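You operate a simulated robot arm through the tools that you are given. There is no shell and no other tool.

You are at the controls of a simulated robot arm. One attempt, no reset.

Task
Switch the feeder on and trim the shake knob till it feeds 3.0 kg/min, then stop it.
Fine: leave gate and flap as they are; isolator OFF again after the stop.
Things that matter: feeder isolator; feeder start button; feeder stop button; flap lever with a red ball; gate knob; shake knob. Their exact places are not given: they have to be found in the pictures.

The check looks at the end state, three seconds after you hand in, the way a careful person would. Anything else that was tipped, shoved, dropped, spilled or broken makes it a failure.

Robot
A 7-joint arm with a two-finger parallel gripper on a trunk, on a base that moves. Base frame: it is fixed to the floor where the robot stands at the start and does not move with it; the origin is under the middle of the robot, x ahead of it, y to its left, z up. Readings come in cm, rad, newtons and seconds.
It reaches about 111.2 cm from its shoulder. Its first joint turns from -2.897 to 2.897 rad. Places, roughly: feeder isolator [70, 0, 60]; feeder start button [70, 10, 80]; feeder stop button [70, 0, 80]; flap lever with a red ball [60, 110, 60]; gate knob [60, 40, 80]; shake knob [60, 20, 70]. Payload 3.43 kg.
The TCP is the grasp point between the finger pads, 3.4 cm short of the fingertips. In the tool frame z runs along the fingers and y along their closing line. The gripper opens to 12.8 cm. The fingers are 2.4 cm wide and 1.2 cm thick; the gripper's body (4.8 by 13 cm) begins 9.6 cm behind the TCP.
Orientation is that of the tool frame in the base frame, as a unit quaternion [x, y, z, w]. With the fingers straight down and closing along the base's y, the tool's x points along the base's -x, its y along +y and its z along -z.

Tools
- The arm moves only by the tool arm_command. Its argument "moves" is a list of rows, each a list of 3 entries, a list of its own where there are three numbers: the opening in per cent of the stroke, from 0 (shut) to 100 (fully open), then the shift along the tool's x, y, z in m, then the turn, a rotation vector about the tool's x, y, z in rad. In form: [[jaw, [dx, dy, dz], [wx, wy, wz]], ...]. A call has 1 to 20 rows; each row shifts and turns the commanded pose from where the row before left it, along the tool's axes as they then stand. Rows are played at 5 a second. More than 5 cm and 0.15 rad between two rows, or a gripper value outside its range, and nothing of the call is played. Where a pose cannot be reached the arm comes as near as it can. A force on the tool above 40 N (or 10 N above the force at the start of the call, whichever is more), or a blocked arm, ends the call early, and 0.2 s more pass. Each finger travels about 15.3 cm/s and halts on what it meets, pressing with about 23 N; the grip force reading is that of the motor and also rises with nothing between the fingers. The clock runs only during rows and for 0.2 s after the last one: add rows that do not move to give the fingers time. The reply holds the time, the measured pose of the TCP, the force on the tool along the base axes, the opening and the grip force, in the units named above and with some noise, with the torque about the TCP (base axes, N m) and any sound that the robot's microphone picked up.
- Cameras (640 x 400 px; columns grow to the right, rows downward): "scene" is now at [18.05, 25.45, 135.2]; the picture's right is [0.08, -1.00, -0.00], its down [-0.80, -0.06, -0.60] and it looks along [0.60, 0.05, -0.80] (base axes); focal length 288 px, centre (320, 200). "wrist" rides on the gripper at [7.6, -1.1, -16] in the tool frame; the picture's right is [0.15, 0.99, 0.00], its down [-0.88, 0.13, -0.46] and it looks along [-0.45, 0.07, 0.89] (tool axes); focal length 234 px, centre (320, 200).
- capture(camera): a new picture of that camera. The clock stands still meanwhile.
- roll_base(legs): drives the robot by 1 to 6 legs, each [ahead, turn to the left] in cm and rad, along the robot's own axes; the way and the turn of a leg run together, so that a leg with both is an arc; at most 150 cm and 3.142 rad a leg. The arm and the cameras ride along, it lands a little off, and it stops where it bumps. It gives what a move gives.
- pan_tilt(pan, tilt): turns the head with the scene camera to pan (to the left, within 2.094 rad either way) and tilt (down, from -0.506 to 1.204), counted from straight ahead of the robot. It gives what a move gives.
- point_at(camera, pixels): for up to 12 pixels [column, row] of the newest picture of that camera ("zoom" is the newest enlarged one), the place [x, y, z] in the base frame of the surface seen there, good to about 0.3 cm, but the place of the scene camera against the robot may be out by one fixed shift of up to 2.5 cm in any direction. The clock stands still meanwhile.
- inspect(camera, box): a new picture of the part [left, top, right, bottom] of that camera's present view, enlarged. The clock stands still meanwhile.
- sign_off(): hands the job in; it is judged then, once.

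Leave the gripper open and the arm clear of the work at the hand-in unless told otherwise.

The tools are called after "Emit:" as a command line: name --argument value ..., lists and objects as JSON in quotes. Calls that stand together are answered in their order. arm_command: Moves the arm, as the interface text tells. Its arguments: {"type":"object","properties":{"moves":{"type":"array","items":{"type":"array"}}},"required":["moves"]} The other tools are called the same way: roll_base (legs) drives the base; pan_tilt (pan, tilt) turns the head that bears the scene camera; capture (camera) takes a picture; point_at (camera, pixels) gives the place of the surface under pixels of a picture; inspect (camera, box) takes an enlarged picture of a part of a camera's view; sign_off () hands the job in.

At the start:

```text
clock: 0.0
position: [63.17, -3.74, 93.18]
tcp_rot: [0.0, 1.0, 0.0, -0.001]
contact_force: [0.0, 0.6, -0.1]
ft_torque: [0.02, 0.04, -0.01]
grip_width: 12.79
grasp_force: 0.0
robot x, y, heading: [0.01, -0.38, -0.007]
head pan, tilt (commanded): [0.075, 0.913]
```

scene: 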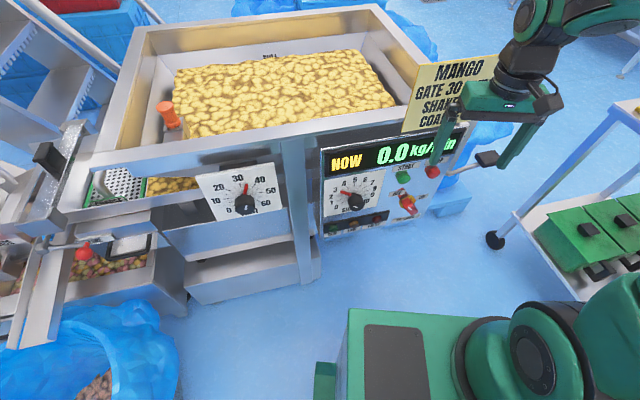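
wrist: 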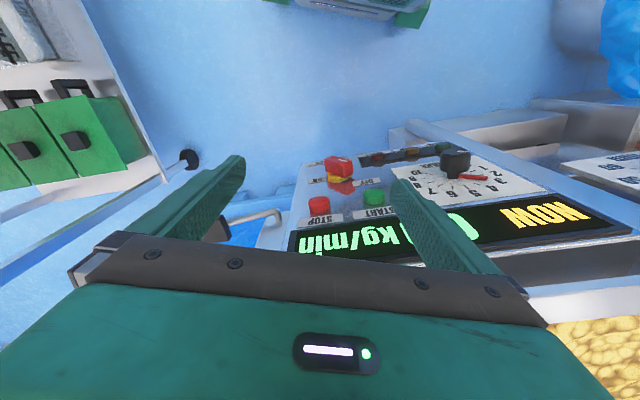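

I see a feeder with a panel: a display reading 0.0 kg/min, green START, red STOP, a red/yellow isolator, and the shake knob. A sign is partly hidden by the arm. I'll zoom in on the panel, the sign and the hopper side first.

Emit:
inspect --camera "scene" --box '[310, 110, 470, 240]'

Emit:
inspect --camera "wrist" --box '[260, 120, 600, 280]'

Emit:
inspect --camera "scene" --box '[0, 80, 320, 300]'

Emit:
inspect --camera "scene" --box '[390, 40, 530, 140]'

```text
3.08 times, centred on (390, 175) of scene
```

zoom: 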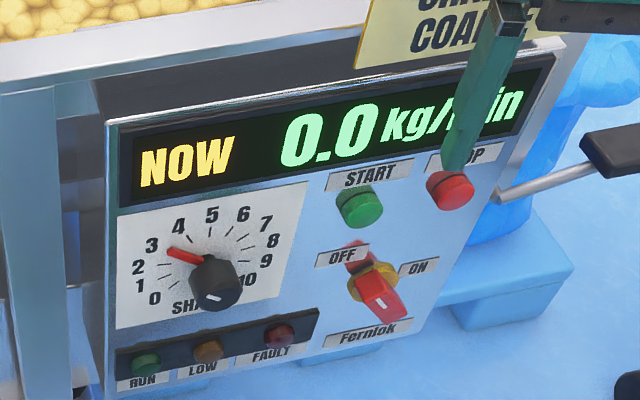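

```text
1.88 times, centred on (430, 200) of wrist
```

zoom: 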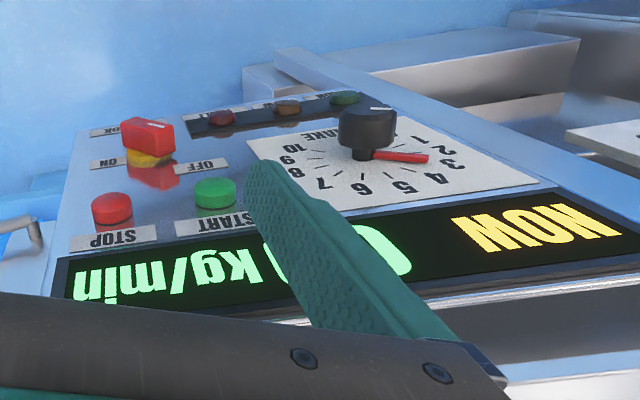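

```text
1.82 times, centred on (160, 190) of scene
```

zoom: 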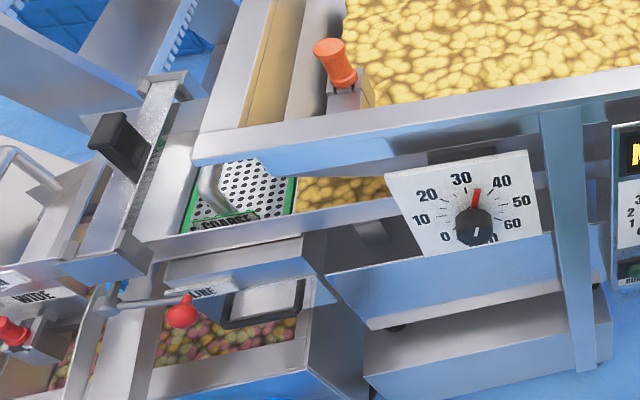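

```text
4.00 times, centred on (460, 90) of scene
```

zoom: 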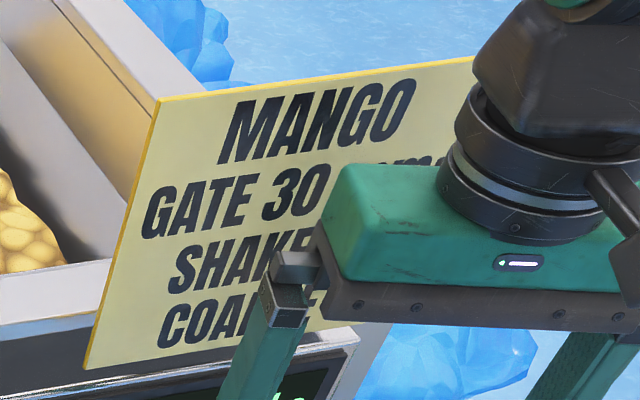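

The shake pointer is near 3, the gate near 33 (not to be touched), and OFF/ON labels sit either side of the isolator. I'll measure points on the panel with the enlarged view.

Emit:
inspect --camera "scene" --box '[310, 110, 470, 240]'

Emit:
point_at --camera "zoom" --pixels '[[125, 310], [300, 200], [210, 298], [185, 256], [362, 205], [450, 190], [377, 300], [355, 247], [370, 265], [440, 300], [310, 350], [212, 268]]'

Emit:
inspect --camera "scene" --box '[375, 160, 435, 220]'

```text
3.08 times, centred on (390, 175) of scene
```

zoom: 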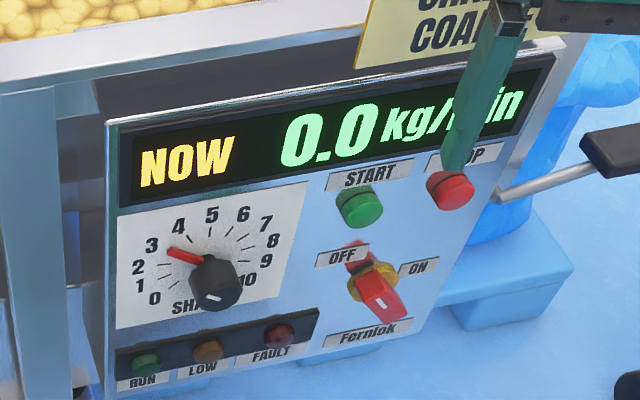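

```text
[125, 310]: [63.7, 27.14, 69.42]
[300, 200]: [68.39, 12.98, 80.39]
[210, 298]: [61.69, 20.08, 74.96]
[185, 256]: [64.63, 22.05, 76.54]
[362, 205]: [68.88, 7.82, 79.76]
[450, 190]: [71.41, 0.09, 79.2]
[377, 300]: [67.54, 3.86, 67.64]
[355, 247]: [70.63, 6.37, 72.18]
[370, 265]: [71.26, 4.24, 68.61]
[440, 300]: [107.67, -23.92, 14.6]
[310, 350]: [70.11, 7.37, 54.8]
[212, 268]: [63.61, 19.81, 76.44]
```

```text
6.67 times, centred on (405, 190) of scene
```

zoom: 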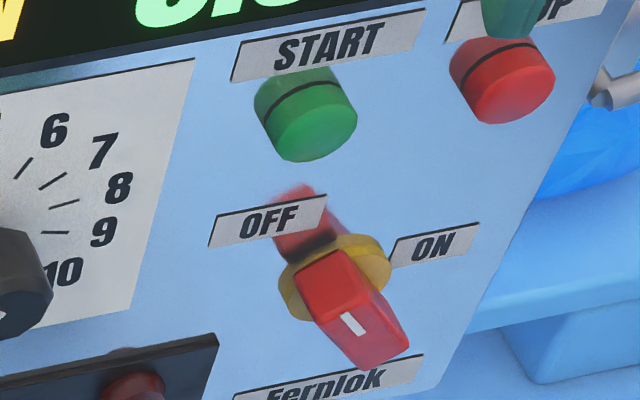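

Reflections disturb some points, so I'll measure label corners in the latest close-up to get the panel plane and the isolator geometry.

Emit:
point_at --camera "zoom" --pixels '[[240, 75], [420, 20], [215, 240], [322, 202], [395, 260], [475, 230], [240, 396], [415, 362], [320, 265], [390, 345], [352, 323], [310, 145]]'

Emit:
point_at --camera "scene" --pixels '[[325, 152], [460, 128], [328, 228], [390, 212], [345, 186], [352, 197], [404, 180], [433, 172]]'

```text
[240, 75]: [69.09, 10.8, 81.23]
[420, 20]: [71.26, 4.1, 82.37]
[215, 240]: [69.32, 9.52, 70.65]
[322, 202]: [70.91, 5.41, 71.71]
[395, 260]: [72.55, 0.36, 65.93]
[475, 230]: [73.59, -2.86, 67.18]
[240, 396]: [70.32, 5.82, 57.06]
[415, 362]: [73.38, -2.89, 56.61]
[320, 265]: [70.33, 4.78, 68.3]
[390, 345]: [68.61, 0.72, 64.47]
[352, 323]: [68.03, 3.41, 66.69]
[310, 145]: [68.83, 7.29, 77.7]
```

```text
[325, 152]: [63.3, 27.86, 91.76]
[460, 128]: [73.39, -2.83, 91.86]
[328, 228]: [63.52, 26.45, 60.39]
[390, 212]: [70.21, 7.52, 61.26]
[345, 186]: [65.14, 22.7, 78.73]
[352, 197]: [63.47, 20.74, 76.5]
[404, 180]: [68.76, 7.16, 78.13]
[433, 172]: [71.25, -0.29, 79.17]
```

The panel is vertical, turned about 18° in plan: roughly 0.95·x + 0.313·y = 69 cm, facing the robot. I'll pull the arm back about 15 cm from the panel (tool +x is base −x) so nothing is near it and the sign and display can be seen.

Emit:
arm_command --moves '[[100, [0.04, 0, 0], [0, 0, 0]], [100, [0.04, 0, 0], [0, 0, 0]], [100, [0.04, 0, 0], [0, 0, 0]], [100, [0.03, 0, 0], [0, 0, 0]], [100, [0, 0, 0], [0, 0, 0]]]'

Emit:
capture --camera "scene"

Emit:
inspect --camera "scene" --box '[375, 150, 455, 230]'

```text
clock: 1.2
position: [48.27, -3.69, 94.98]
tcp_rot: [0.0, 1.0, 0.0, 0.005]
contact_force: [0.2, -0.2, -0.2]
ft_torque: [0.0, 0.01, -0.01]
grip_width: 12.81
grasp_force: 0.0
out of reach, approached as far as the arm can: row 4
robot x, y, heading: [-0.06, -0.56, 0.005]
head pan, tilt (commanded): [0.075, 0.913]
```

```text
taken
```

scene: 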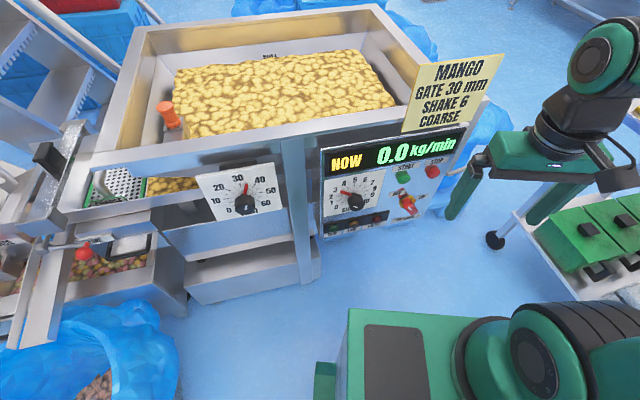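

```text
5.00 times, centred on (415, 190) of scene
```

zoom: 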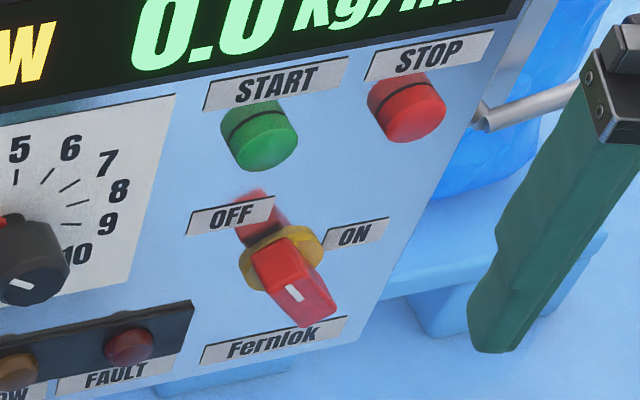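

The sign reads "MANGO, GATE 30 mm, SHAKE 6, COARSE", and the display shows 0.0. I'd like to know where the arm's links sit and how much room there is before turning the gripper, so I'll read some points on the arm.

Emit:
point_at --camera "scene" --pixels '[[400, 350], [530, 360], [480, 340], [600, 330], [590, 60], [560, 135], [500, 150], [360, 380], [620, 300], [470, 165]]'

Emit:
pan_tilt --pan -0.6 --tilt 0.9

Emit:
capture --camera "scene"

```text
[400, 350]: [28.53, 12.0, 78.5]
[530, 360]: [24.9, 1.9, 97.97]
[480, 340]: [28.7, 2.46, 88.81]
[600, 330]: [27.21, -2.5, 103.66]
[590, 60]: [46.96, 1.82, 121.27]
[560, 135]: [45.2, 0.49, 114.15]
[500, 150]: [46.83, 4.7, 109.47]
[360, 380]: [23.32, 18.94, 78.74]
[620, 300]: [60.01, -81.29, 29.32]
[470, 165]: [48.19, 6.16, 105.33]
```

```text
clock: 2.2
position: [48.4, -3.73, 94.93]
tcp_rot: [0.0, 1.0, 0.0, 0.005]
contact_force: [-0.1, 0.1, 0.6]
ft_torque: [0.02, -0.03, 0.05]
grip_width: 12.8
grasp_force: 0.1
robot x, y, heading: [-0.11, -0.51, 0.0]
head pan, tilt (commanded): [-0.6, 0.901]
```

```text
taken
```

scene: 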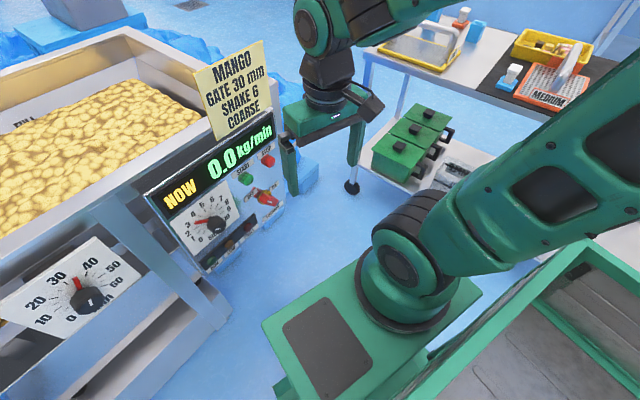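

The shoulder sits near x≈20, z≈100, so the gripper is too cramped to point at the panel from here. I want to back the base about 25–30 cm. I'll look behind on both sides first.

Emit:
pan_tilt --pan 2.09 --tilt 0.7

Emit:
capture --camera "scene"

Emit:
pan_tilt --pan -2.09 --tilt 0.7

Emit:
capture --camera "scene"

```text
clock: 4.6
position: [48.24, -3.78, 94.87]
tcp_rot: [0.0, 1.0, 0.0, 0.005]
contact_force: [0.0, -0.2, -0.2]
ft_torque: [0.02, 0.03, 0.02]
grip_width: 12.78
grasp_force: 0.0
robot x, y, heading: [0.04, -0.26, 0.002]
head pan, tilt (commanded): [2.089, 0.7]
```

```text
taken
```

scene: 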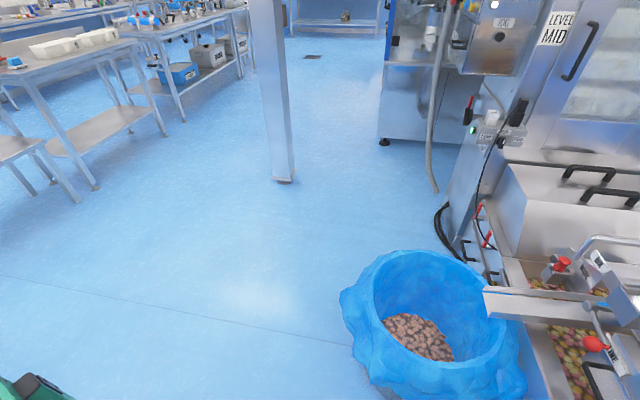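

```text
clock: 8.0
position: [48.33, -3.68, 94.97]
tcp_rot: [0.001, 1.0, 0.0, 0.005]
contact_force: [-0.4, 0.3, 0.6]
ft_torque: [-0.01, 0.01, -0.01]
grip_width: 12.81
grasp_force: 0.0
robot x, y, heading: [-0.01, -0.4, 0.001]
head pan, tilt (commanded): [-2.089, 0.7]
```

```text
taken
```

scene: 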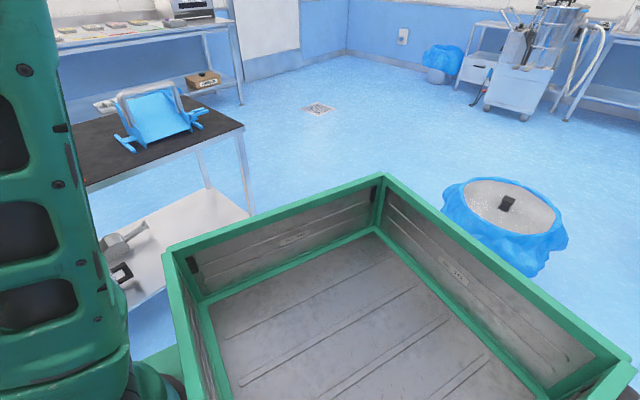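

Floor looks mostly clear behind; a blue-wrapped bin stands at (505,215) behind right, and a bench on the right. I'll measure these and the tray to be sure about the reversing path.

Emit:
point_at --camera "scene" --pixels '[[450, 220], [540, 270], [505, 205], [565, 240], [245, 130], [250, 215], [380, 180], [625, 370], [160, 250], [600, 300]]'

Emit:
pan_tilt --pan 2.09 --tilt 1.1

Emit:
capture --camera "scene"

```text
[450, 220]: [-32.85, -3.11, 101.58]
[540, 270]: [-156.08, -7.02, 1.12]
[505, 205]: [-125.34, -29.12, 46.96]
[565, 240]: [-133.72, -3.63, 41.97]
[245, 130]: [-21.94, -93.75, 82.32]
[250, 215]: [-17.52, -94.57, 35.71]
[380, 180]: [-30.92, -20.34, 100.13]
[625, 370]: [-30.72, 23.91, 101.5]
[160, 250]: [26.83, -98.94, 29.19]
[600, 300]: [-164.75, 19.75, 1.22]
```

```text
clock: 11.4
position: [48.25, -3.71, 95.08]
tcp_rot: [0.0, 1.0, -0.001, 0.005]
contact_force: [-1.5, -0.5, 0.2]
ft_torque: [0.01, 0.0, 0.01]
grip_width: 12.8
grasp_force: 0.0
robot x, y, heading: [0.15, -0.11, -0.005]
head pan, tilt (commanded): [2.089, 1.1]
```

```text
taken
```

scene: 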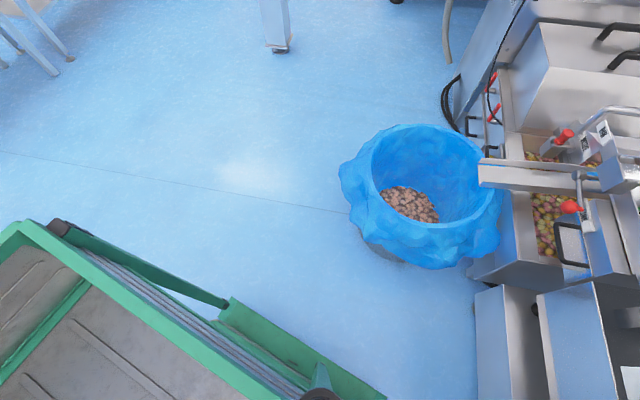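

The bin behind is beyond x≈−100, so 25 cm of reversing is clear. I'll back up 25 cm straight and then look ahead again.

Emit:
roll_base --legs '[[-25, 0]]'

Emit:
pan_tilt --pan 0.0 --tilt 0.7

Emit:
capture --camera "scene"

```text
clock: 13.3
position: [23.27, -3.69, 95.01]
tcp_rot: [0.0, 1.0, 0.001, 0.005]
contact_force: [-1.3, 0.2, -0.1]
ft_torque: [0.02, -0.03, 0.0]
grip_width: 12.82
grasp_force: 0.0
robot x, y, heading: [-25.14, -0.44, 0.008]
head pan, tilt (commanded): [2.089, 1.1]
```

```text
clock: 15.2
position: [21.97, -3.73, 95.52]
tcp_rot: [0.0, 1.0, 0.0, 0.012]
contact_force: [-0.4, 0.7, 0.8]
ft_torque: [0.0, 0.01, 0.01]
grip_width: 12.78
grasp_force: 0.1
robot x, y, heading: [-24.72, -0.35, 0.0]
head pan, tilt (commanded): [0.0, 0.7]
```

```text
taken
```

scene: 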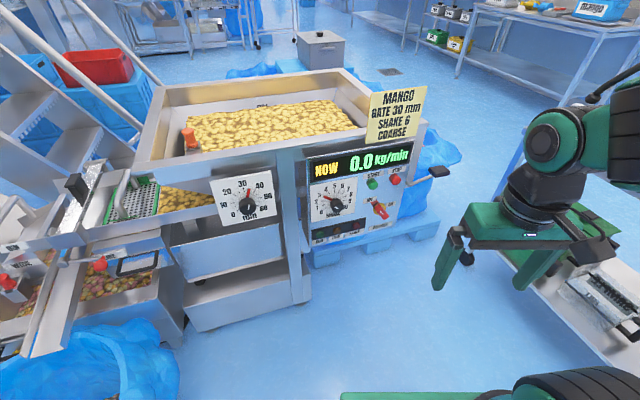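

Base is now at x≈−25. Next I bring the TCP forward 25 cm (still well short of the panel), then pitch the fingers toward the panel by turning about tool y in small steps.

Emit:
arm_command --moves '[[100, [-0.05, 0, 0], [0, 0, 0]], [100, [-0.05, 0, 0], [0, 0, 0]], [100, [-0.05, 0, 0], [0, 0, 0]], [100, [-0.05, 0, 0], [0, 0, 0]], [100, [-0.05, 0, 0], [0, 0, 0]], [100, [0, 0, 0], [0, -0.14, 0]], [100, [0, 0, 0], [0, -0.14, 0]], [100, [0, 0, 0], [0, -0.14, 0]], [100, [0, 0, 0], [0, 0, 0]]]'

Emit:
capture --camera "scene"

```text
clock: 17.2
position: [47.24, -3.77, 96.23]
tcp_rot: [0.0, 0.976, 0.001, 0.219]
contact_force: [-0.1, 0.0, -0.1]
ft_torque: [0.0, -0.02, 0.0]
grip_width: 12.8
grasp_force: 0.2
robot x, y, heading: [-25.0, -0.14, -0.002]
head pan, tilt (commanded): [0.0, 0.7]
```

```text
taken
```

scene: 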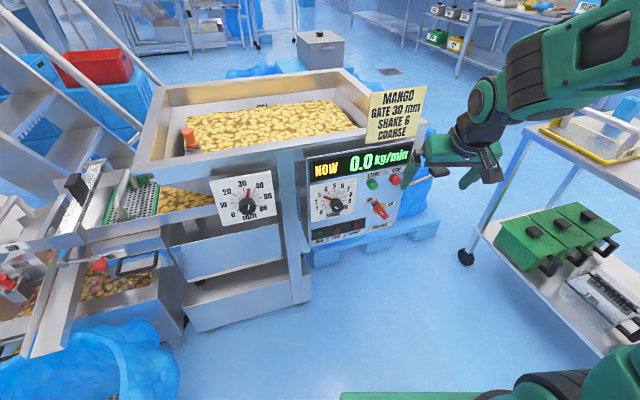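

Pitching works (fingers now ~25° forward of straight down). I'll continue the pitch to horizontal (8 × 0.141 rad), then yaw 0.318 rad left to face the panel squarely.

Emit:
arm_command --moves '[[100, [0, 0, 0], [0, -0.1412, 0]], [100, [0, 0, 0], [0, -0.1412, 0]], [100, [0, 0, 0], [0, -0.1412, 0]], [100, [0, 0, 0], [0, -0.1412, 0]], [100, [0, 0, 0], [0, -0.1412, 0]], [100, [0, 0, 0], [0, -0.1412, 0]], [100, [0, 0, 0], [0, -0.1412, 0]], [100, [0, 0, 0], [0, -0.1412, 0]], [100, [0, 0, 0], [-0.106, 0, 0]], [100, [0, 0, 0], [-0.106, 0, 0]], [100, [0, 0, 0], [-0.106, 0, 0]], [100, [0, 0, 0], [0, 0, 0]]]'

Emit:
capture --camera "scene"

Emit:
capture --camera "wrist"

```text
clock: 19.9
position: [57.11, -1.98, 101.45]
tcp_rot: [0.002, 0.71, -0.001, 0.704]
contact_force: [-0.1, 0.4, 0.9]
ft_torque: [0.03, 0.05, 0.0]
grip_width: 12.78
grasp_force: 0.0
out of reach, approached as far as the arm can: row 3, 4, 5, 6, 7, 8, 9, 10, 11
robot x, y, heading: [-24.85, -0.66, 0.001]
head pan, tilt (commanded): [0.0, 0.7]
```

```text
taken
```

scene: 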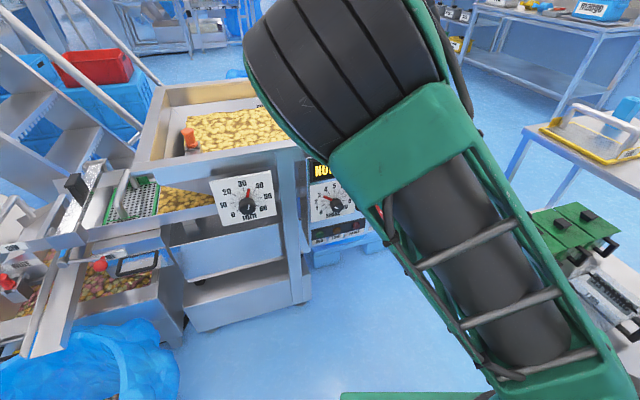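

```text
taken
```

wrist: 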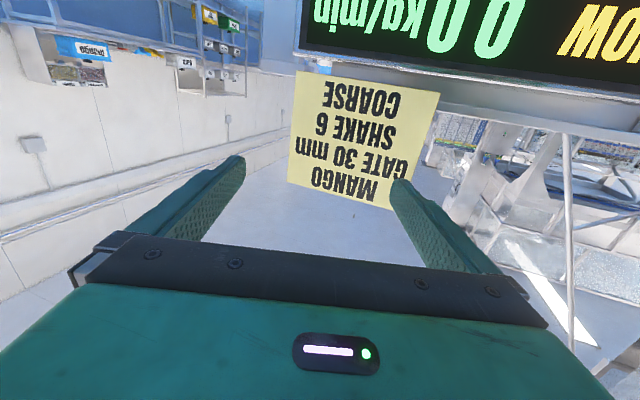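

The arm could not hold the commanded spot that close in (TCP now at x=57, z=101). The wrist camera shows the sign and display upside down, as expected with tool x down. I'll play one idle row to see whether the pose settles, before anything else.

Emit:
arm_command --moves '[[100, [0, 0, 0], [0, 0, 0]], [100, [0, 0, 0], [0, 0, 0]]]'

```text
clock: 20.4
position: [57.25, -1.99, 101.41]
tcp_rot: [0.002, 0.711, -0.001, 0.703]
contact_force: [-0.2, 0.3, 0.2]
ft_torque: [-0.02, -0.01, 0.04]
grip_width: 12.79
grasp_force: 0.1
robot x, y, heading: [-24.97, -0.26, -0.0]
head pan, tilt (commanded): [0.0, 0.7]
```

The pose is stable. I'll lower the TCP straight down (tool +x) in 4 cm steps, staying at x≈57, about 13 cm clear of the panel.

Emit:
arm_command --moves '[[100, [0.04, 0, 0], [0, 0, 0]], [100, [0.04, 0, 0], [0, 0, 0]], [100, [0.04, 0, 0], [0, 0, 0]], [100, [0, 0, 0], [0, 0, 0]]]'

Emit:
capture --camera "scene"

```text
clock: 21.6
position: [57.04, -1.15, 98.35]
tcp_rot: [0.053, 0.685, 0.063, 0.724]
contact_force: [1.1, -0.5, -2.1]
ft_torque: [0.02, -0.16, 0.04]
grip_width: 12.79
grasp_force: 0.0
out of reach, approached as far as the arm can: row 2, 3
robot x, y, heading: [-25.01, -0.42, -0.002]
head pan, tilt (commanded): [0.0, 0.7]
stopped in row 4: the arm was blocked; the commanded pose is now the measured one
```

```text
taken
```

scene: 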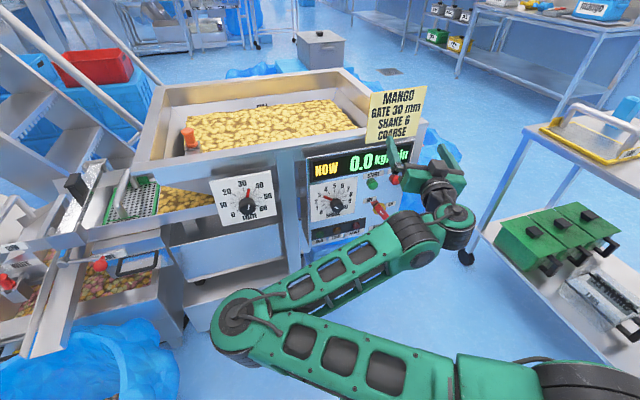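

The elbow has swung to the left and the call stopped as "blocked". I need to see what the elbow is near, so I'll measure points on the elbow and the feeder frame beside it.

Emit:
point_at --camera "scene" --pixels '[[235, 315], [225, 340], [250, 298], [215, 300], [235, 285], [300, 300], [395, 240], [455, 225], [440, 170], [370, 380]]'

Emit:
inspect --camera "scene" --box '[160, 220, 400, 380]'

Emit:
inspect --camera "scene" --box '[300, 80, 500, 260]'

```text
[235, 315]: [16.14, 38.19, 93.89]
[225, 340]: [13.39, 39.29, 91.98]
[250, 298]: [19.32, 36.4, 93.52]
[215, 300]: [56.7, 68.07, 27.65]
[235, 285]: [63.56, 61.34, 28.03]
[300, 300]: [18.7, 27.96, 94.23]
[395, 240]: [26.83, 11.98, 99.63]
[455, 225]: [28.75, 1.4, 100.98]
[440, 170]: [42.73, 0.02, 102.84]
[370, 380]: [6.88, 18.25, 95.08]
```

```text
2.50 times, centred on (280, 300) of scene
```

zoom: 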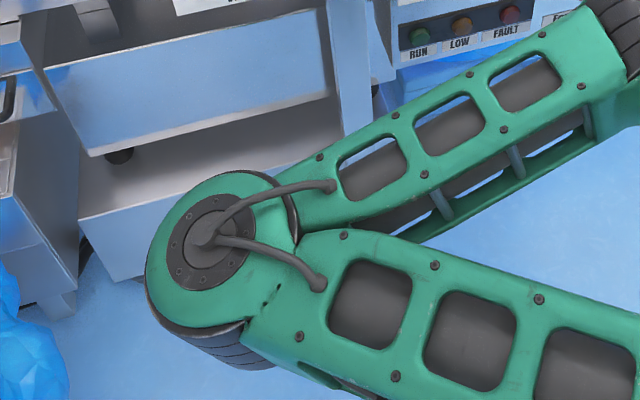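

```text
2.22 times, centred on (400, 170) of scene
```

zoom: 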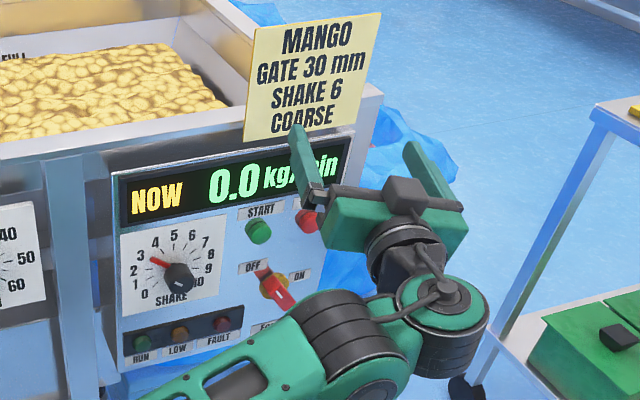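

The elbow is at (16, 38, 94), clear of everything; the arm had just swung sideways because it's cramped. I'll back the base 10 cm more to give the arm room, then look through the wrist camera.

Emit:
roll_base --legs '[[-10, 0]]'

Emit:
arm_command --moves '[[100, [0, 0, 0.03], [0, 0, 0]], [100, [0, 0, 0.03], [0, 0, 0]], [100, [0, 0, 0.03], [0, 0, 0]], [100, [0, 0, 0], [0, 0, 0]]]'

Emit:
capture --camera "wrist"

Emit:
capture --camera "scene"

```text
clock: 22.8
position: [46.63, -1.23, 98.3]
tcp_rot: [0.052, 0.685, 0.061, 0.724]
contact_force: [-0.9, -0.3, -0.3]
ft_torque: [-0.01, -0.03, 0.01]
grip_width: 12.82
grasp_force: 0.0
robot x, y, heading: [-34.98, -0.61, 0.002]
head pan, tilt (commanded): [0.0, 0.7]
```

```text
clock: 23.8
position: [54.33, -1.16, 99.81]
tcp_rot: [0.05, 0.68, 0.063, 0.728]
contact_force: [0.1, 0.5, 0.3]
ft_torque: [0.01, 0.0, 0.0]
grip_width: 12.81
grasp_force: 0.0
robot x, y, heading: [-35.22, -0.75, 0.003]
head pan, tilt (commanded): [0.0, 0.7]
```

```text
taken
```

wrist: 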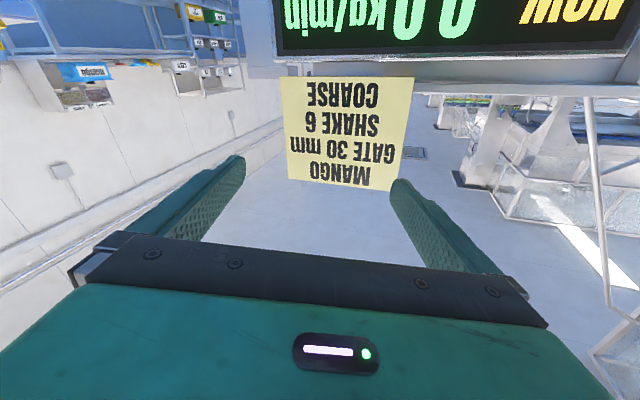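

```text
taken
```

scene: 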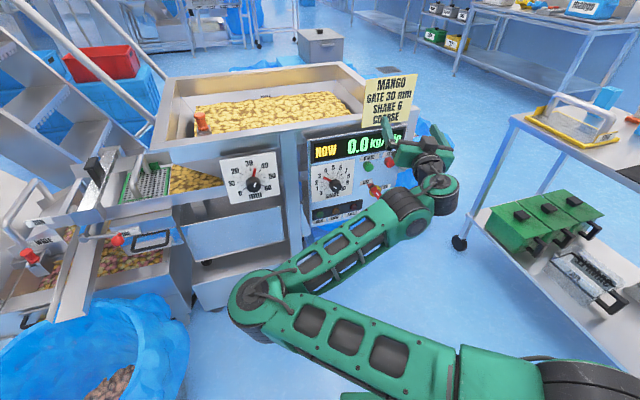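

The forward move went through now. Next I square the tool to the panel (a 0.35 rad correction split over 3 rows) and then go down 20 cm, staying ~13 cm in front of the panel.

Emit:
arm_command --moves '[[100, [0, 0, 0], [-0.0997, 0.0313, -0.0492]], [100, [0, 0, 0], [-0.0997, 0.0313, -0.0492]], [100, [0, 0, 0], [-0.0997, 0.0313, -0.0492]], [100, [0.03, 0, 0], [0, 0, 0]], [100, [0.03, 0, 0], [0, 0, 0]], [100, [0.03, 0, 0], [0, 0, 0]], [100, [0, 0, 0], [0, 0, 0]]]'

Emit:
capture --camera "scene"

```text
clock: 25.4
position: [54.33, -1.37, 91.22]
tcp_rot: [-0.109, 0.699, 0.11, 0.698]
contact_force: [0.1, 0.1, 0.4]
ft_torque: [0.01, 0.0, 0.01]
grip_width: 12.79
grasp_force: 0.0
robot x, y, heading: [-35.68, -0.06, -0.001]
head pan, tilt (commanded): [0.0, 0.7]
```

```text
taken
```

scene: 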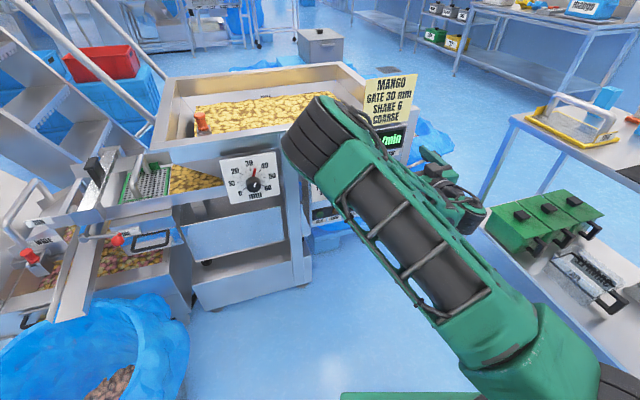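

Pose matches the target orientation (fingers square to the panel). The elbow is now raised; I'll check its location against the hopper and view the panel through the wrist camera.

Emit:
point_at --camera "scene" --pixels '[[320, 120], [295, 155], [350, 110], [400, 230], [300, 90]]'

Emit:
capture --camera "wrist"

```text
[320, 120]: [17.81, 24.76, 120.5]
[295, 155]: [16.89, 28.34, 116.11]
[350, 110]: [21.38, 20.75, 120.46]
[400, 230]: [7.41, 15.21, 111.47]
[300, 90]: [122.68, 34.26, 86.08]
```

```text
taken
```

wrist: 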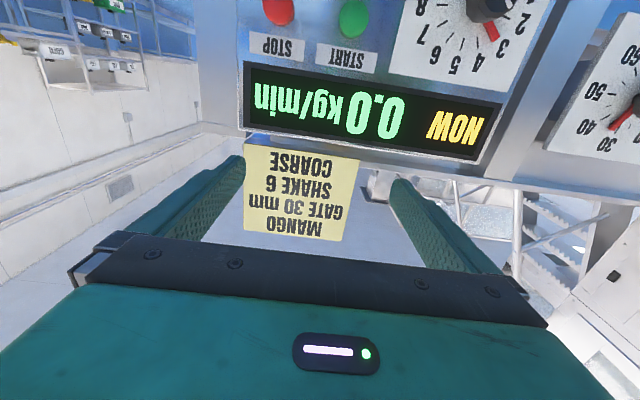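

Elbow at (18, 25, 120) is clear of the hopper. I continue down 20 cm in small steps.

Emit:
arm_command --moves '[[100, [0.03, 0, 0], [0, 0, 0]], [100, [0.03, 0, 0], [0, 0, 0]], [100, [0.03, 0, 0], [0, 0, 0]], [100, [0.03, 0, 0], [0, 0, 0]], [100, [0.03, 0, 0], [0, 0, 0]], [100, [0.03, 0, 0], [0, 0, 0]], [100, [0.02, 0, 0], [0, 0, 0]], [100, [0, 0, 0], [0, 0, 0]]]'

Emit:
capture --camera "wrist"

Emit:
capture --camera "scene"

```text
clock: 27.2
position: [54.24, -0.92, 70.86]
tcp_rot: [-0.11, 0.699, 0.111, 0.698]
contact_force: [-0.9, -0.4, -0.8]
ft_torque: [0.0, 0.01, 0.0]
grip_width: 12.82
grasp_force: 0.1
robot x, y, heading: [-35.02, -0.42, -0.001]
head pan, tilt (commanded): [0.0, 0.7]
```

```text
taken
```

wrist: 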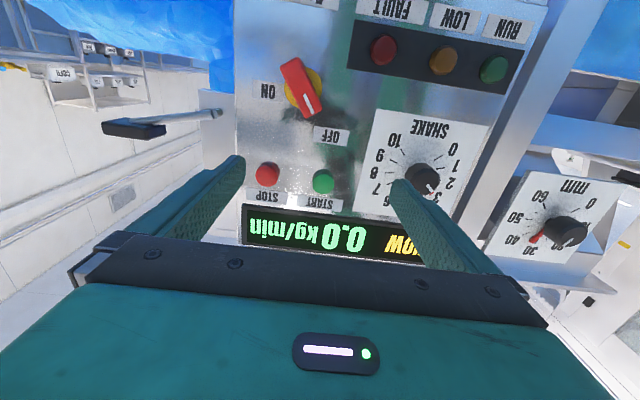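

```text
taken
```

scene: 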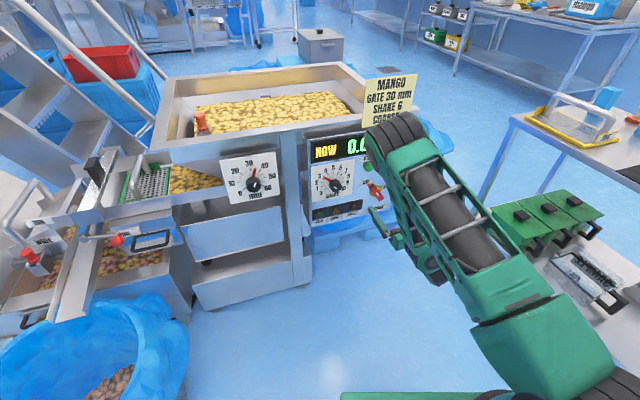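

Excellent view now, though upside down. The isolator is at about (300,88) with its white mark toward OFF, START at (323,181), STOP at (268,174). I'll zoom on these.

Emit:
inspect --camera "wrist" --box '[230, 40, 370, 140]'

Emit:
point_at --camera "zoom" --pixels '[[320, 225], [360, 315], [290, 110], [345, 310], [385, 285], [300, 330], [418, 195], [175, 255], [480, 440], [225, 100], [345, 95], [330, 200]]'

Emit:
inspect --camera "wrist" --box '[230, 140, 470, 280]'

Emit:
point_at --camera "wrist" --pixels '[[268, 174], [323, 181], [425, 177], [423, 190], [440, 196], [408, 133], [455, 133], [384, 48], [245, 20]]'

```text
4.00 times, centred on (300, 90) of wrist
```

zoom: 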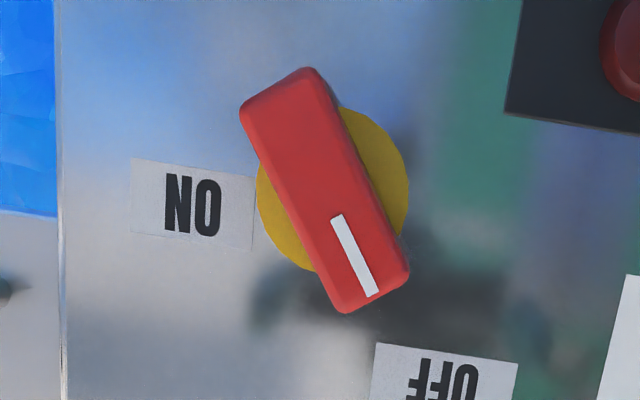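

```text
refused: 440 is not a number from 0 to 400
```

```text
2.67 times, centred on (350, 210) of wrist
```

zoom: 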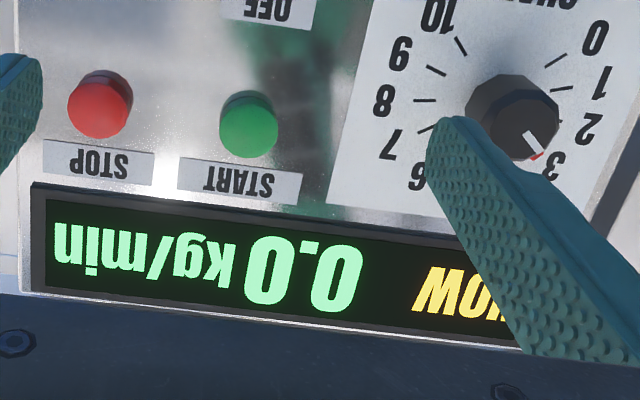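

```text
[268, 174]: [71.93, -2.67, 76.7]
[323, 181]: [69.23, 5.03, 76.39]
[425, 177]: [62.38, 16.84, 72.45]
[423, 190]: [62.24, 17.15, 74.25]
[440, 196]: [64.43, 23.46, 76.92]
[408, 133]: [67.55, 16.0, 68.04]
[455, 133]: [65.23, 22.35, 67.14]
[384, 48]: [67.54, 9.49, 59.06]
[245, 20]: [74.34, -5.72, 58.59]
```

The white mark is on the end pointing to OFF, so the isolator is OFF now; ON is to the right (clockwise seen from the front). The wrist camera's points differ from the scene's by about 2 cm (the fixed shift), so I'll rely on wrist points. I'll measure the isolator in detail.

Emit:
inspect --camera "wrist" --box '[230, 40, 370, 140]'

Emit:
point_at --camera "zoom" --pixels '[[320, 190], [360, 260], [375, 285], [275, 95], [262, 130], [310, 80], [345, 300], [400, 270], [385, 180], [285, 225], [190, 205], [440, 380]]'

Emit:
point_at --camera "wrist" --pixels '[[253, 83], [285, 100], [313, 132], [350, 140], [268, 170], [268, 182], [320, 175], [326, 188], [260, 178], [276, 178], [315, 183], [332, 183]]'

```text
4.00 times, centred on (300, 90) of wrist
```

zoom: 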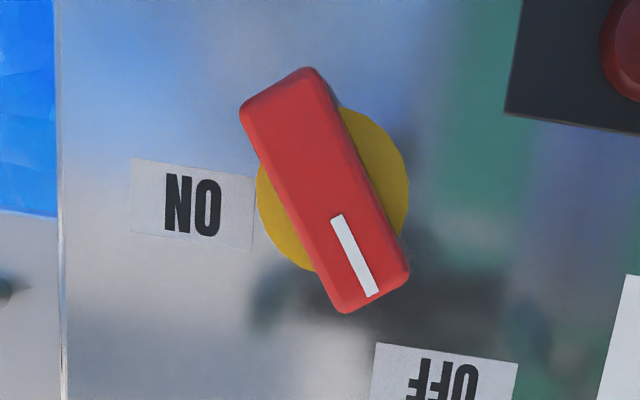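

```text
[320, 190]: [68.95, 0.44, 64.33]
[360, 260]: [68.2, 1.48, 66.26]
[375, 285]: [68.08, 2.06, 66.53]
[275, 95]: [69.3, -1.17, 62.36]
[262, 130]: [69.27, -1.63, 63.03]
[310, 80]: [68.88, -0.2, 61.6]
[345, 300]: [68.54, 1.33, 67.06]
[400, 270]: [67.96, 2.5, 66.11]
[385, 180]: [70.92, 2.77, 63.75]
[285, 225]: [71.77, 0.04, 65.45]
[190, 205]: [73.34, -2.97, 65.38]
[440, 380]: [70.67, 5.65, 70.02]
```

```text
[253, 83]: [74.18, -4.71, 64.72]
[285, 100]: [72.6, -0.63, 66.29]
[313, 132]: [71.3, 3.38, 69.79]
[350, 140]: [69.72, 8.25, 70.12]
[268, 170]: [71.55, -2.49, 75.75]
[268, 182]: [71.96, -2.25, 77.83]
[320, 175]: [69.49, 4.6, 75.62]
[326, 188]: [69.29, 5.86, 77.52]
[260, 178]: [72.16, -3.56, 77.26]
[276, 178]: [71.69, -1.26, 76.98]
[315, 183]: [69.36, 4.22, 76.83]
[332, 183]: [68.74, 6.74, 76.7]
```

From these: panel plane d≈68.9 (d = 0.95x+0.313y), isolator handle centre ≈ s 21.05 (s = 0.313x−0.95y), z 64.35, front face d≈65.4, handle leaning ~32° left of vertical. There's also a black-handled rod at (130,130) on the panel's right; I'll measure that to stay clear of it.

Emit:
point_at --camera "wrist" --pixels '[[130, 130], [105, 128], [160, 132], [170, 120], [215, 113], [190, 117], [291, 64], [310, 112], [318, 108], [282, 68]]'

Emit:
inspect --camera "wrist" --box '[90, 80, 250, 160]'

```text
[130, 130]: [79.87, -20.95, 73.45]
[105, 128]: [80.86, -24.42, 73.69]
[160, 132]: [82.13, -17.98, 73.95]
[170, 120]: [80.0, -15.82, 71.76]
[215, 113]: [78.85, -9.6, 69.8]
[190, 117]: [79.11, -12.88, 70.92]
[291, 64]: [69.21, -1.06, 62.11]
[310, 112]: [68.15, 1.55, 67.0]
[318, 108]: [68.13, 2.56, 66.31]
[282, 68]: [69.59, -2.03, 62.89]
```

```text
4.00 times, centred on (170, 120) of wrist
```

zoom: 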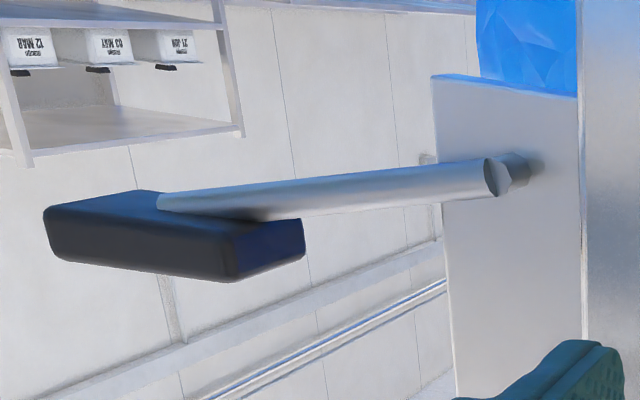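

The black-handled rod is well off to the right (s≈36–48), no conflict. Now I shift in-plane to the isolator (down 6.4 cm, right 3.1 cm), close the jaw to 40% and roll −0.628 rad to match the handle, still ~12 cm off the panel.

Emit:
arm_command --moves '[[40, [0.032, -0.016, 0], [0, 0, 0]], [40, [0.032, -0.015, 0], [0, 0, 0]], [40, [0, 0, 0], [0, 0, -0.1256]], [40, [0, 0, 0], [0, 0, -0.1256]], [40, [0, 0, 0], [0, 0, -0.1256]], [40, [0, 0, 0], [0, 0, -0.1256]], [40, [0, 0, 0], [0, 0, -0.1256]], [40, [0, 0, 0], [0, 0, 0]]]'

Emit:
capture --camera "wrist"

Emit:
capture --camera "scene"

```text
clock: 29.0
position: [55.26, -4.06, 64.44]
tcp_rot: [-0.321, 0.63, -0.111, 0.698]
contact_force: [-0.3, -0.6, -0.5]
ft_torque: [0.03, -0.01, 0.01]
grip_width: 5.11
grasp_force: 0.0
robot x, y, heading: [-35.32, -0.13, 0.0]
head pan, tilt (commanded): [0.0, 0.7]
```

```text
taken
```

wrist: 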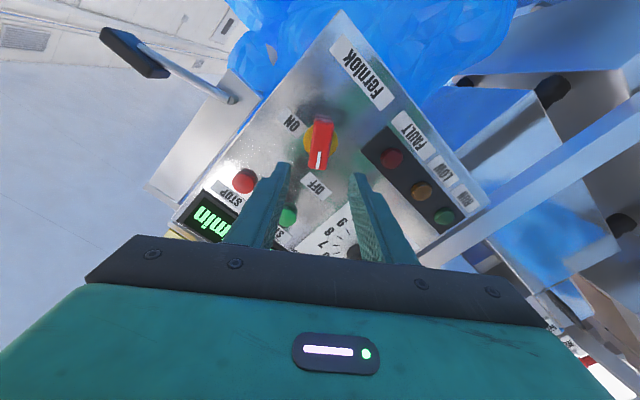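

```text
taken
```

scene: 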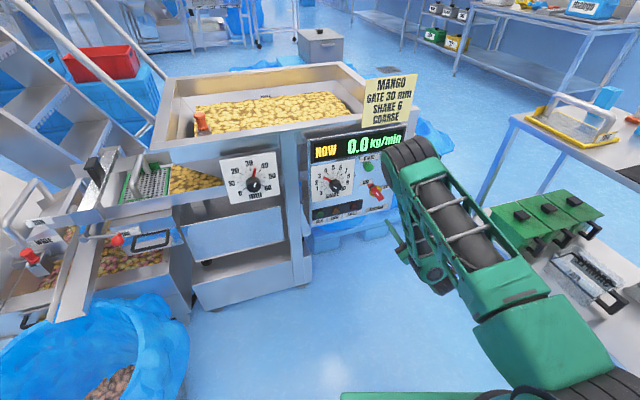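

The handle now appears nearly vertical in the picture at (320,145), so the roll matches. I'll zoom for a precise angle and re-measure the handle corners.

Emit:
inspect --camera "wrist" --box '[270, 100, 370, 200]'

Emit:
point_at --camera "zoom" --pixels '[[320, 200], [320, 150], [315, 350]]'

```text
4.00 times, centred on (320, 150) of wrist
```

zoom: 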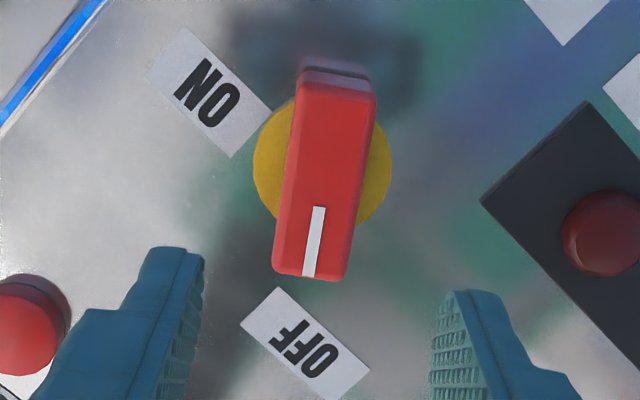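

```text
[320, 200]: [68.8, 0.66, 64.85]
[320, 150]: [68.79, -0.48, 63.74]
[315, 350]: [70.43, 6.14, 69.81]
```

By camera geometry the handle lies along tool x, centred at tool (0.0, 0.2) cm – well aligned. I'll advance 12.6 cm so the fingertips straddle the handle, stopping ~1.7 cm short of the panel, with the jaw at 40%.

Emit:
arm_command --moves '[[40, [0, 0.002, 0.025], [0, 0, 0]], [40, [0, 0, 0.025], [0, 0, 0]], [40, [0, 0, 0.025], [0, 0, 0]], [40, [0, 0, 0.025], [0, 0, 0]], [40, [0, 0, 0.015], [0, 0, 0]], [40, [0, 0, 0.011], [0, 0, 0]], [40, [0, 0, 0], [0, 0, 0]]]'

Emit:
capture --camera "wrist"

Emit:
capture --camera "scene"

```text
clock: 30.6
position: [67.19, -0.12, 64.3]
tcp_rot: [-0.322, 0.631, -0.109, 0.698]
contact_force: [0.8, -0.4, 0.3]
ft_torque: [0.02, 0.0, 0.03]
grip_width: 5.12
grasp_force: 0.0
robot x, y, heading: [-35.45, -0.31, 0.002]
head pan, tilt (commanded): [0.0, 0.7]
```

```text
taken
```

wrist: 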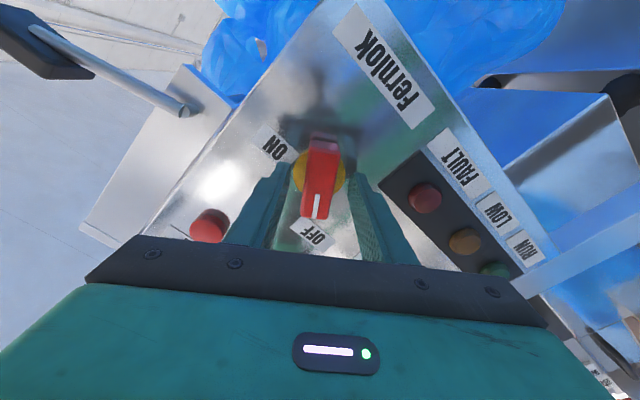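

```text
taken
```

scene: 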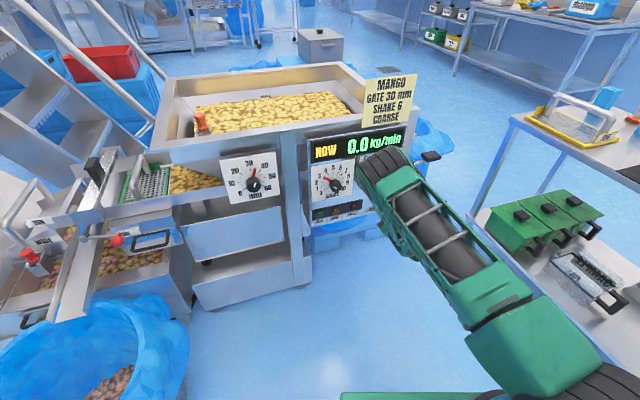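

The handle sits between the fingers at (320,180). I close the jaw on it, and give the fingers time.

Emit:
arm_command --moves '[[25, [0, 0, 0], [0, 0, 0]], [10, [0, 0, 0], [0, 0, 0]], [5, [0, 0, 0], [0, 0, 0]], [5, [0, 0, 0], [0, 0, 0]]]'

Emit:
inspect --camera "wrist" --box '[240, 110, 400, 250]'

```text
clock: 31.6
position: [67.27, -0.2, 64.3]
tcp_rot: [-0.321, 0.631, -0.11, 0.698]
contact_force: [2.5, -2.2, 2.1]
ft_torque: [0.87, -0.01, -0.43]
grip_width: 2.56
grasp_force: 44.6
robot x, y, heading: [-35.26, -0.58, -0.002]
head pan, tilt (commanded): [0.0, 0.7]
```

```text
2.86 times, centred on (320, 180) of wrist
```

zoom: 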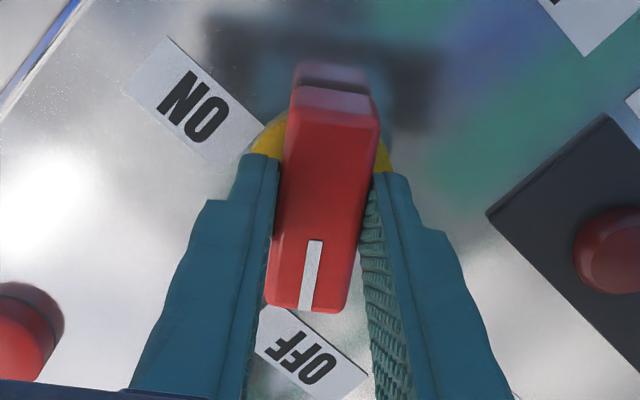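

Gripped at 2.56 cm width with low side force. Now I turn clockwise (+tool z) in small steps, watching force, torque and sound.

Emit:
arm_command --moves '[[5, [0, 0, 0], [0, 0, 0.12]], [5, [0, 0, 0], [0, 0, 0.12]], [5, [0, 0, 0], [0, 0, 0.12]], [5, [0, 0, 0], [0, 0, 0.12]], [5, [0, 0, 0], [0, 0, 0.12]]]'

Emit:
capture --camera "wrist"

```text
clock: 32.8
position: [67.06, -0.09, 64.32]
tcp_rot: [-0.119, 0.698, 0.102, 0.699]
contact_force: [25.4, 3.5, -6.2]
ft_torque: [-0.35, 1.08, -0.15]
grip_width: 2.59
grasp_force: 45.0
robot x, y, heading: [-35.09, -0.47, -0.002]
head pan, tilt (commanded): [0.0, 0.7]
```

```text
taken
```

wrist: 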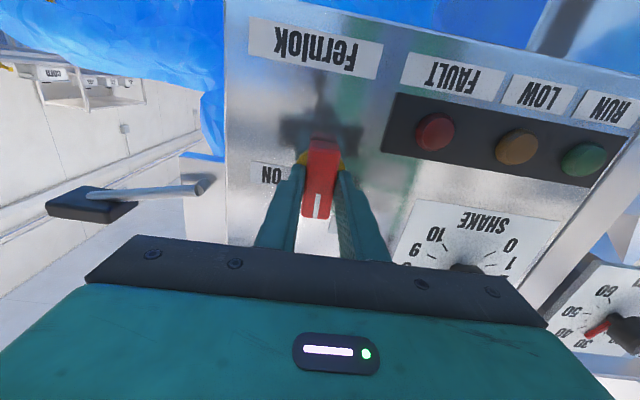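

The handle is turning with the gripper (now upright), with 25 N along x building up – some axial pull. I'll push in 2 mm to ease that and continue turning a few steps.

Emit:
arm_command --moves '[[5, [0, 0, 0.002], [0, 0, 0.1]], [5, [0, 0, 0], [0, 0, 0.1]], [5, [0, 0, 0], [0, 0, 0.1]]]'

```text
clock: 33.6
position: [67.25, -0.0, 64.37]
tcp_rot: [-0.013, 0.709, 0.205, 0.675]
contact_force: [-34.2, -4.6, -3.8]
ft_torque: [0.22, -0.68, 0.25]
grip_width: 2.57
grasp_force: 44.3
robot x, y, heading: [-35.27, -0.38, 0.004]
head pan, tilt (commanded): [0.0, 0.7]
```

Now −34 N, so 2 mm was too much (very stiff). I back off 1 mm and continue turning.

Emit:
arm_command --moves '[[5, [0, 0, -0.0011], [0, 0, 0.05]], [5, [0, 0, 0], [0, 0, 0.1]], [5, [0, 0, 0], [0, 0, 0.1]]]'

Emit:
capture --camera "wrist"

```text
clock: 34.4
position: [67.15, 0.11, 64.39]
tcp_rot: [0.075, 0.704, 0.287, 0.645]
contact_force: [-32.1, -6.5, -9.5]
ft_torque: [-0.23, 0.68, 0.67]
grip_width: 2.56
grasp_force: 44.9
robot x, y, heading: [-35.25, -0.36, -0.002]
head pan, tilt (commanded): [0.0, 0.7]
```

```text
taken
```

wrist: 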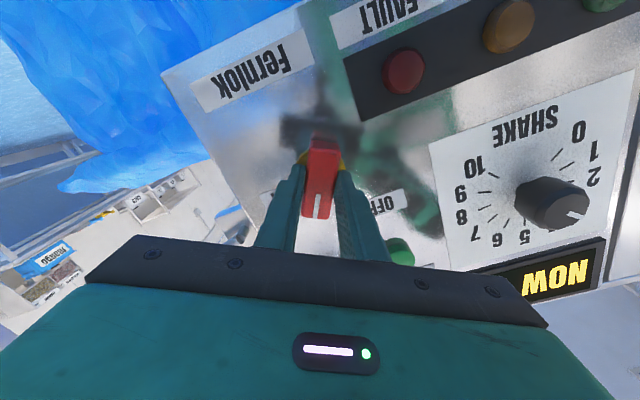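

Turned ~66° so far, force still −32 N axial. I back off another millimetre and keep turning toward ON.

Emit:
arm_command --moves '[[5, [0, 0, -0.001], [0, 0, 0.03]], [5, [0, 0, 0], [0, 0, 0.1]], [5, [0, 0, 0], [0, 0, 0.1]]]'

```text
clock: 35.2
position: [67.25, 0.02, 64.34]
tcp_rot: [0.155, 0.691, 0.36, 0.608]
contact_force: [-21.3, -4.0, -13.2]
ft_torque: [-0.12, 0.35, 0.3]
grip_width: 2.57
grasp_force: 44.7
robot x, y, heading: [-35.31, -0.63, -0.0]
head pan, tilt (commanded): [0.0, 0.7]
```

Force eased to ~25 N; turned ~79°. Continuing.

Emit:
arm_command --moves '[[5, [0, 0, -0.0005], [0, 0, 0.08]], [5, [0, 0, 0], [0, 0, 0.1]], [5, [0, 0, 0], [0, 0, 0.1]]]'

Emit:
capture --camera "wrist"

```text
clock: 36.0
position: [67.21, 0.01, 64.36]
tcp_rot: [0.249, 0.662, 0.441, 0.553]
contact_force: [-6.4, 5.5, -8.8]
ft_torque: [-1.64, -0.13, 0.42]
grip_width: 2.71
grasp_force: 45.1
robot x, y, heading: [-35.14, -0.73, 0.002]
head pan, tilt (commanded): [0.0, 0.7]
```

```text
taken
```

wrist: 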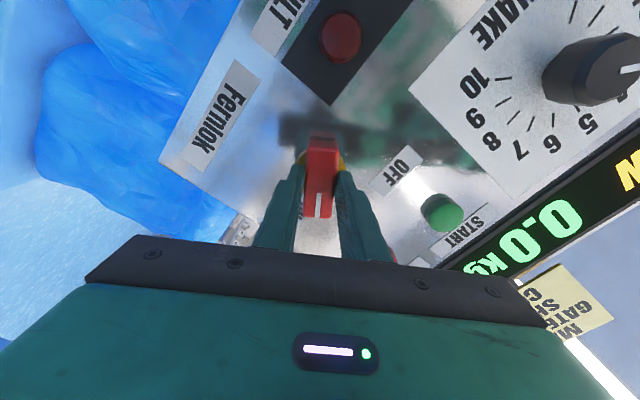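

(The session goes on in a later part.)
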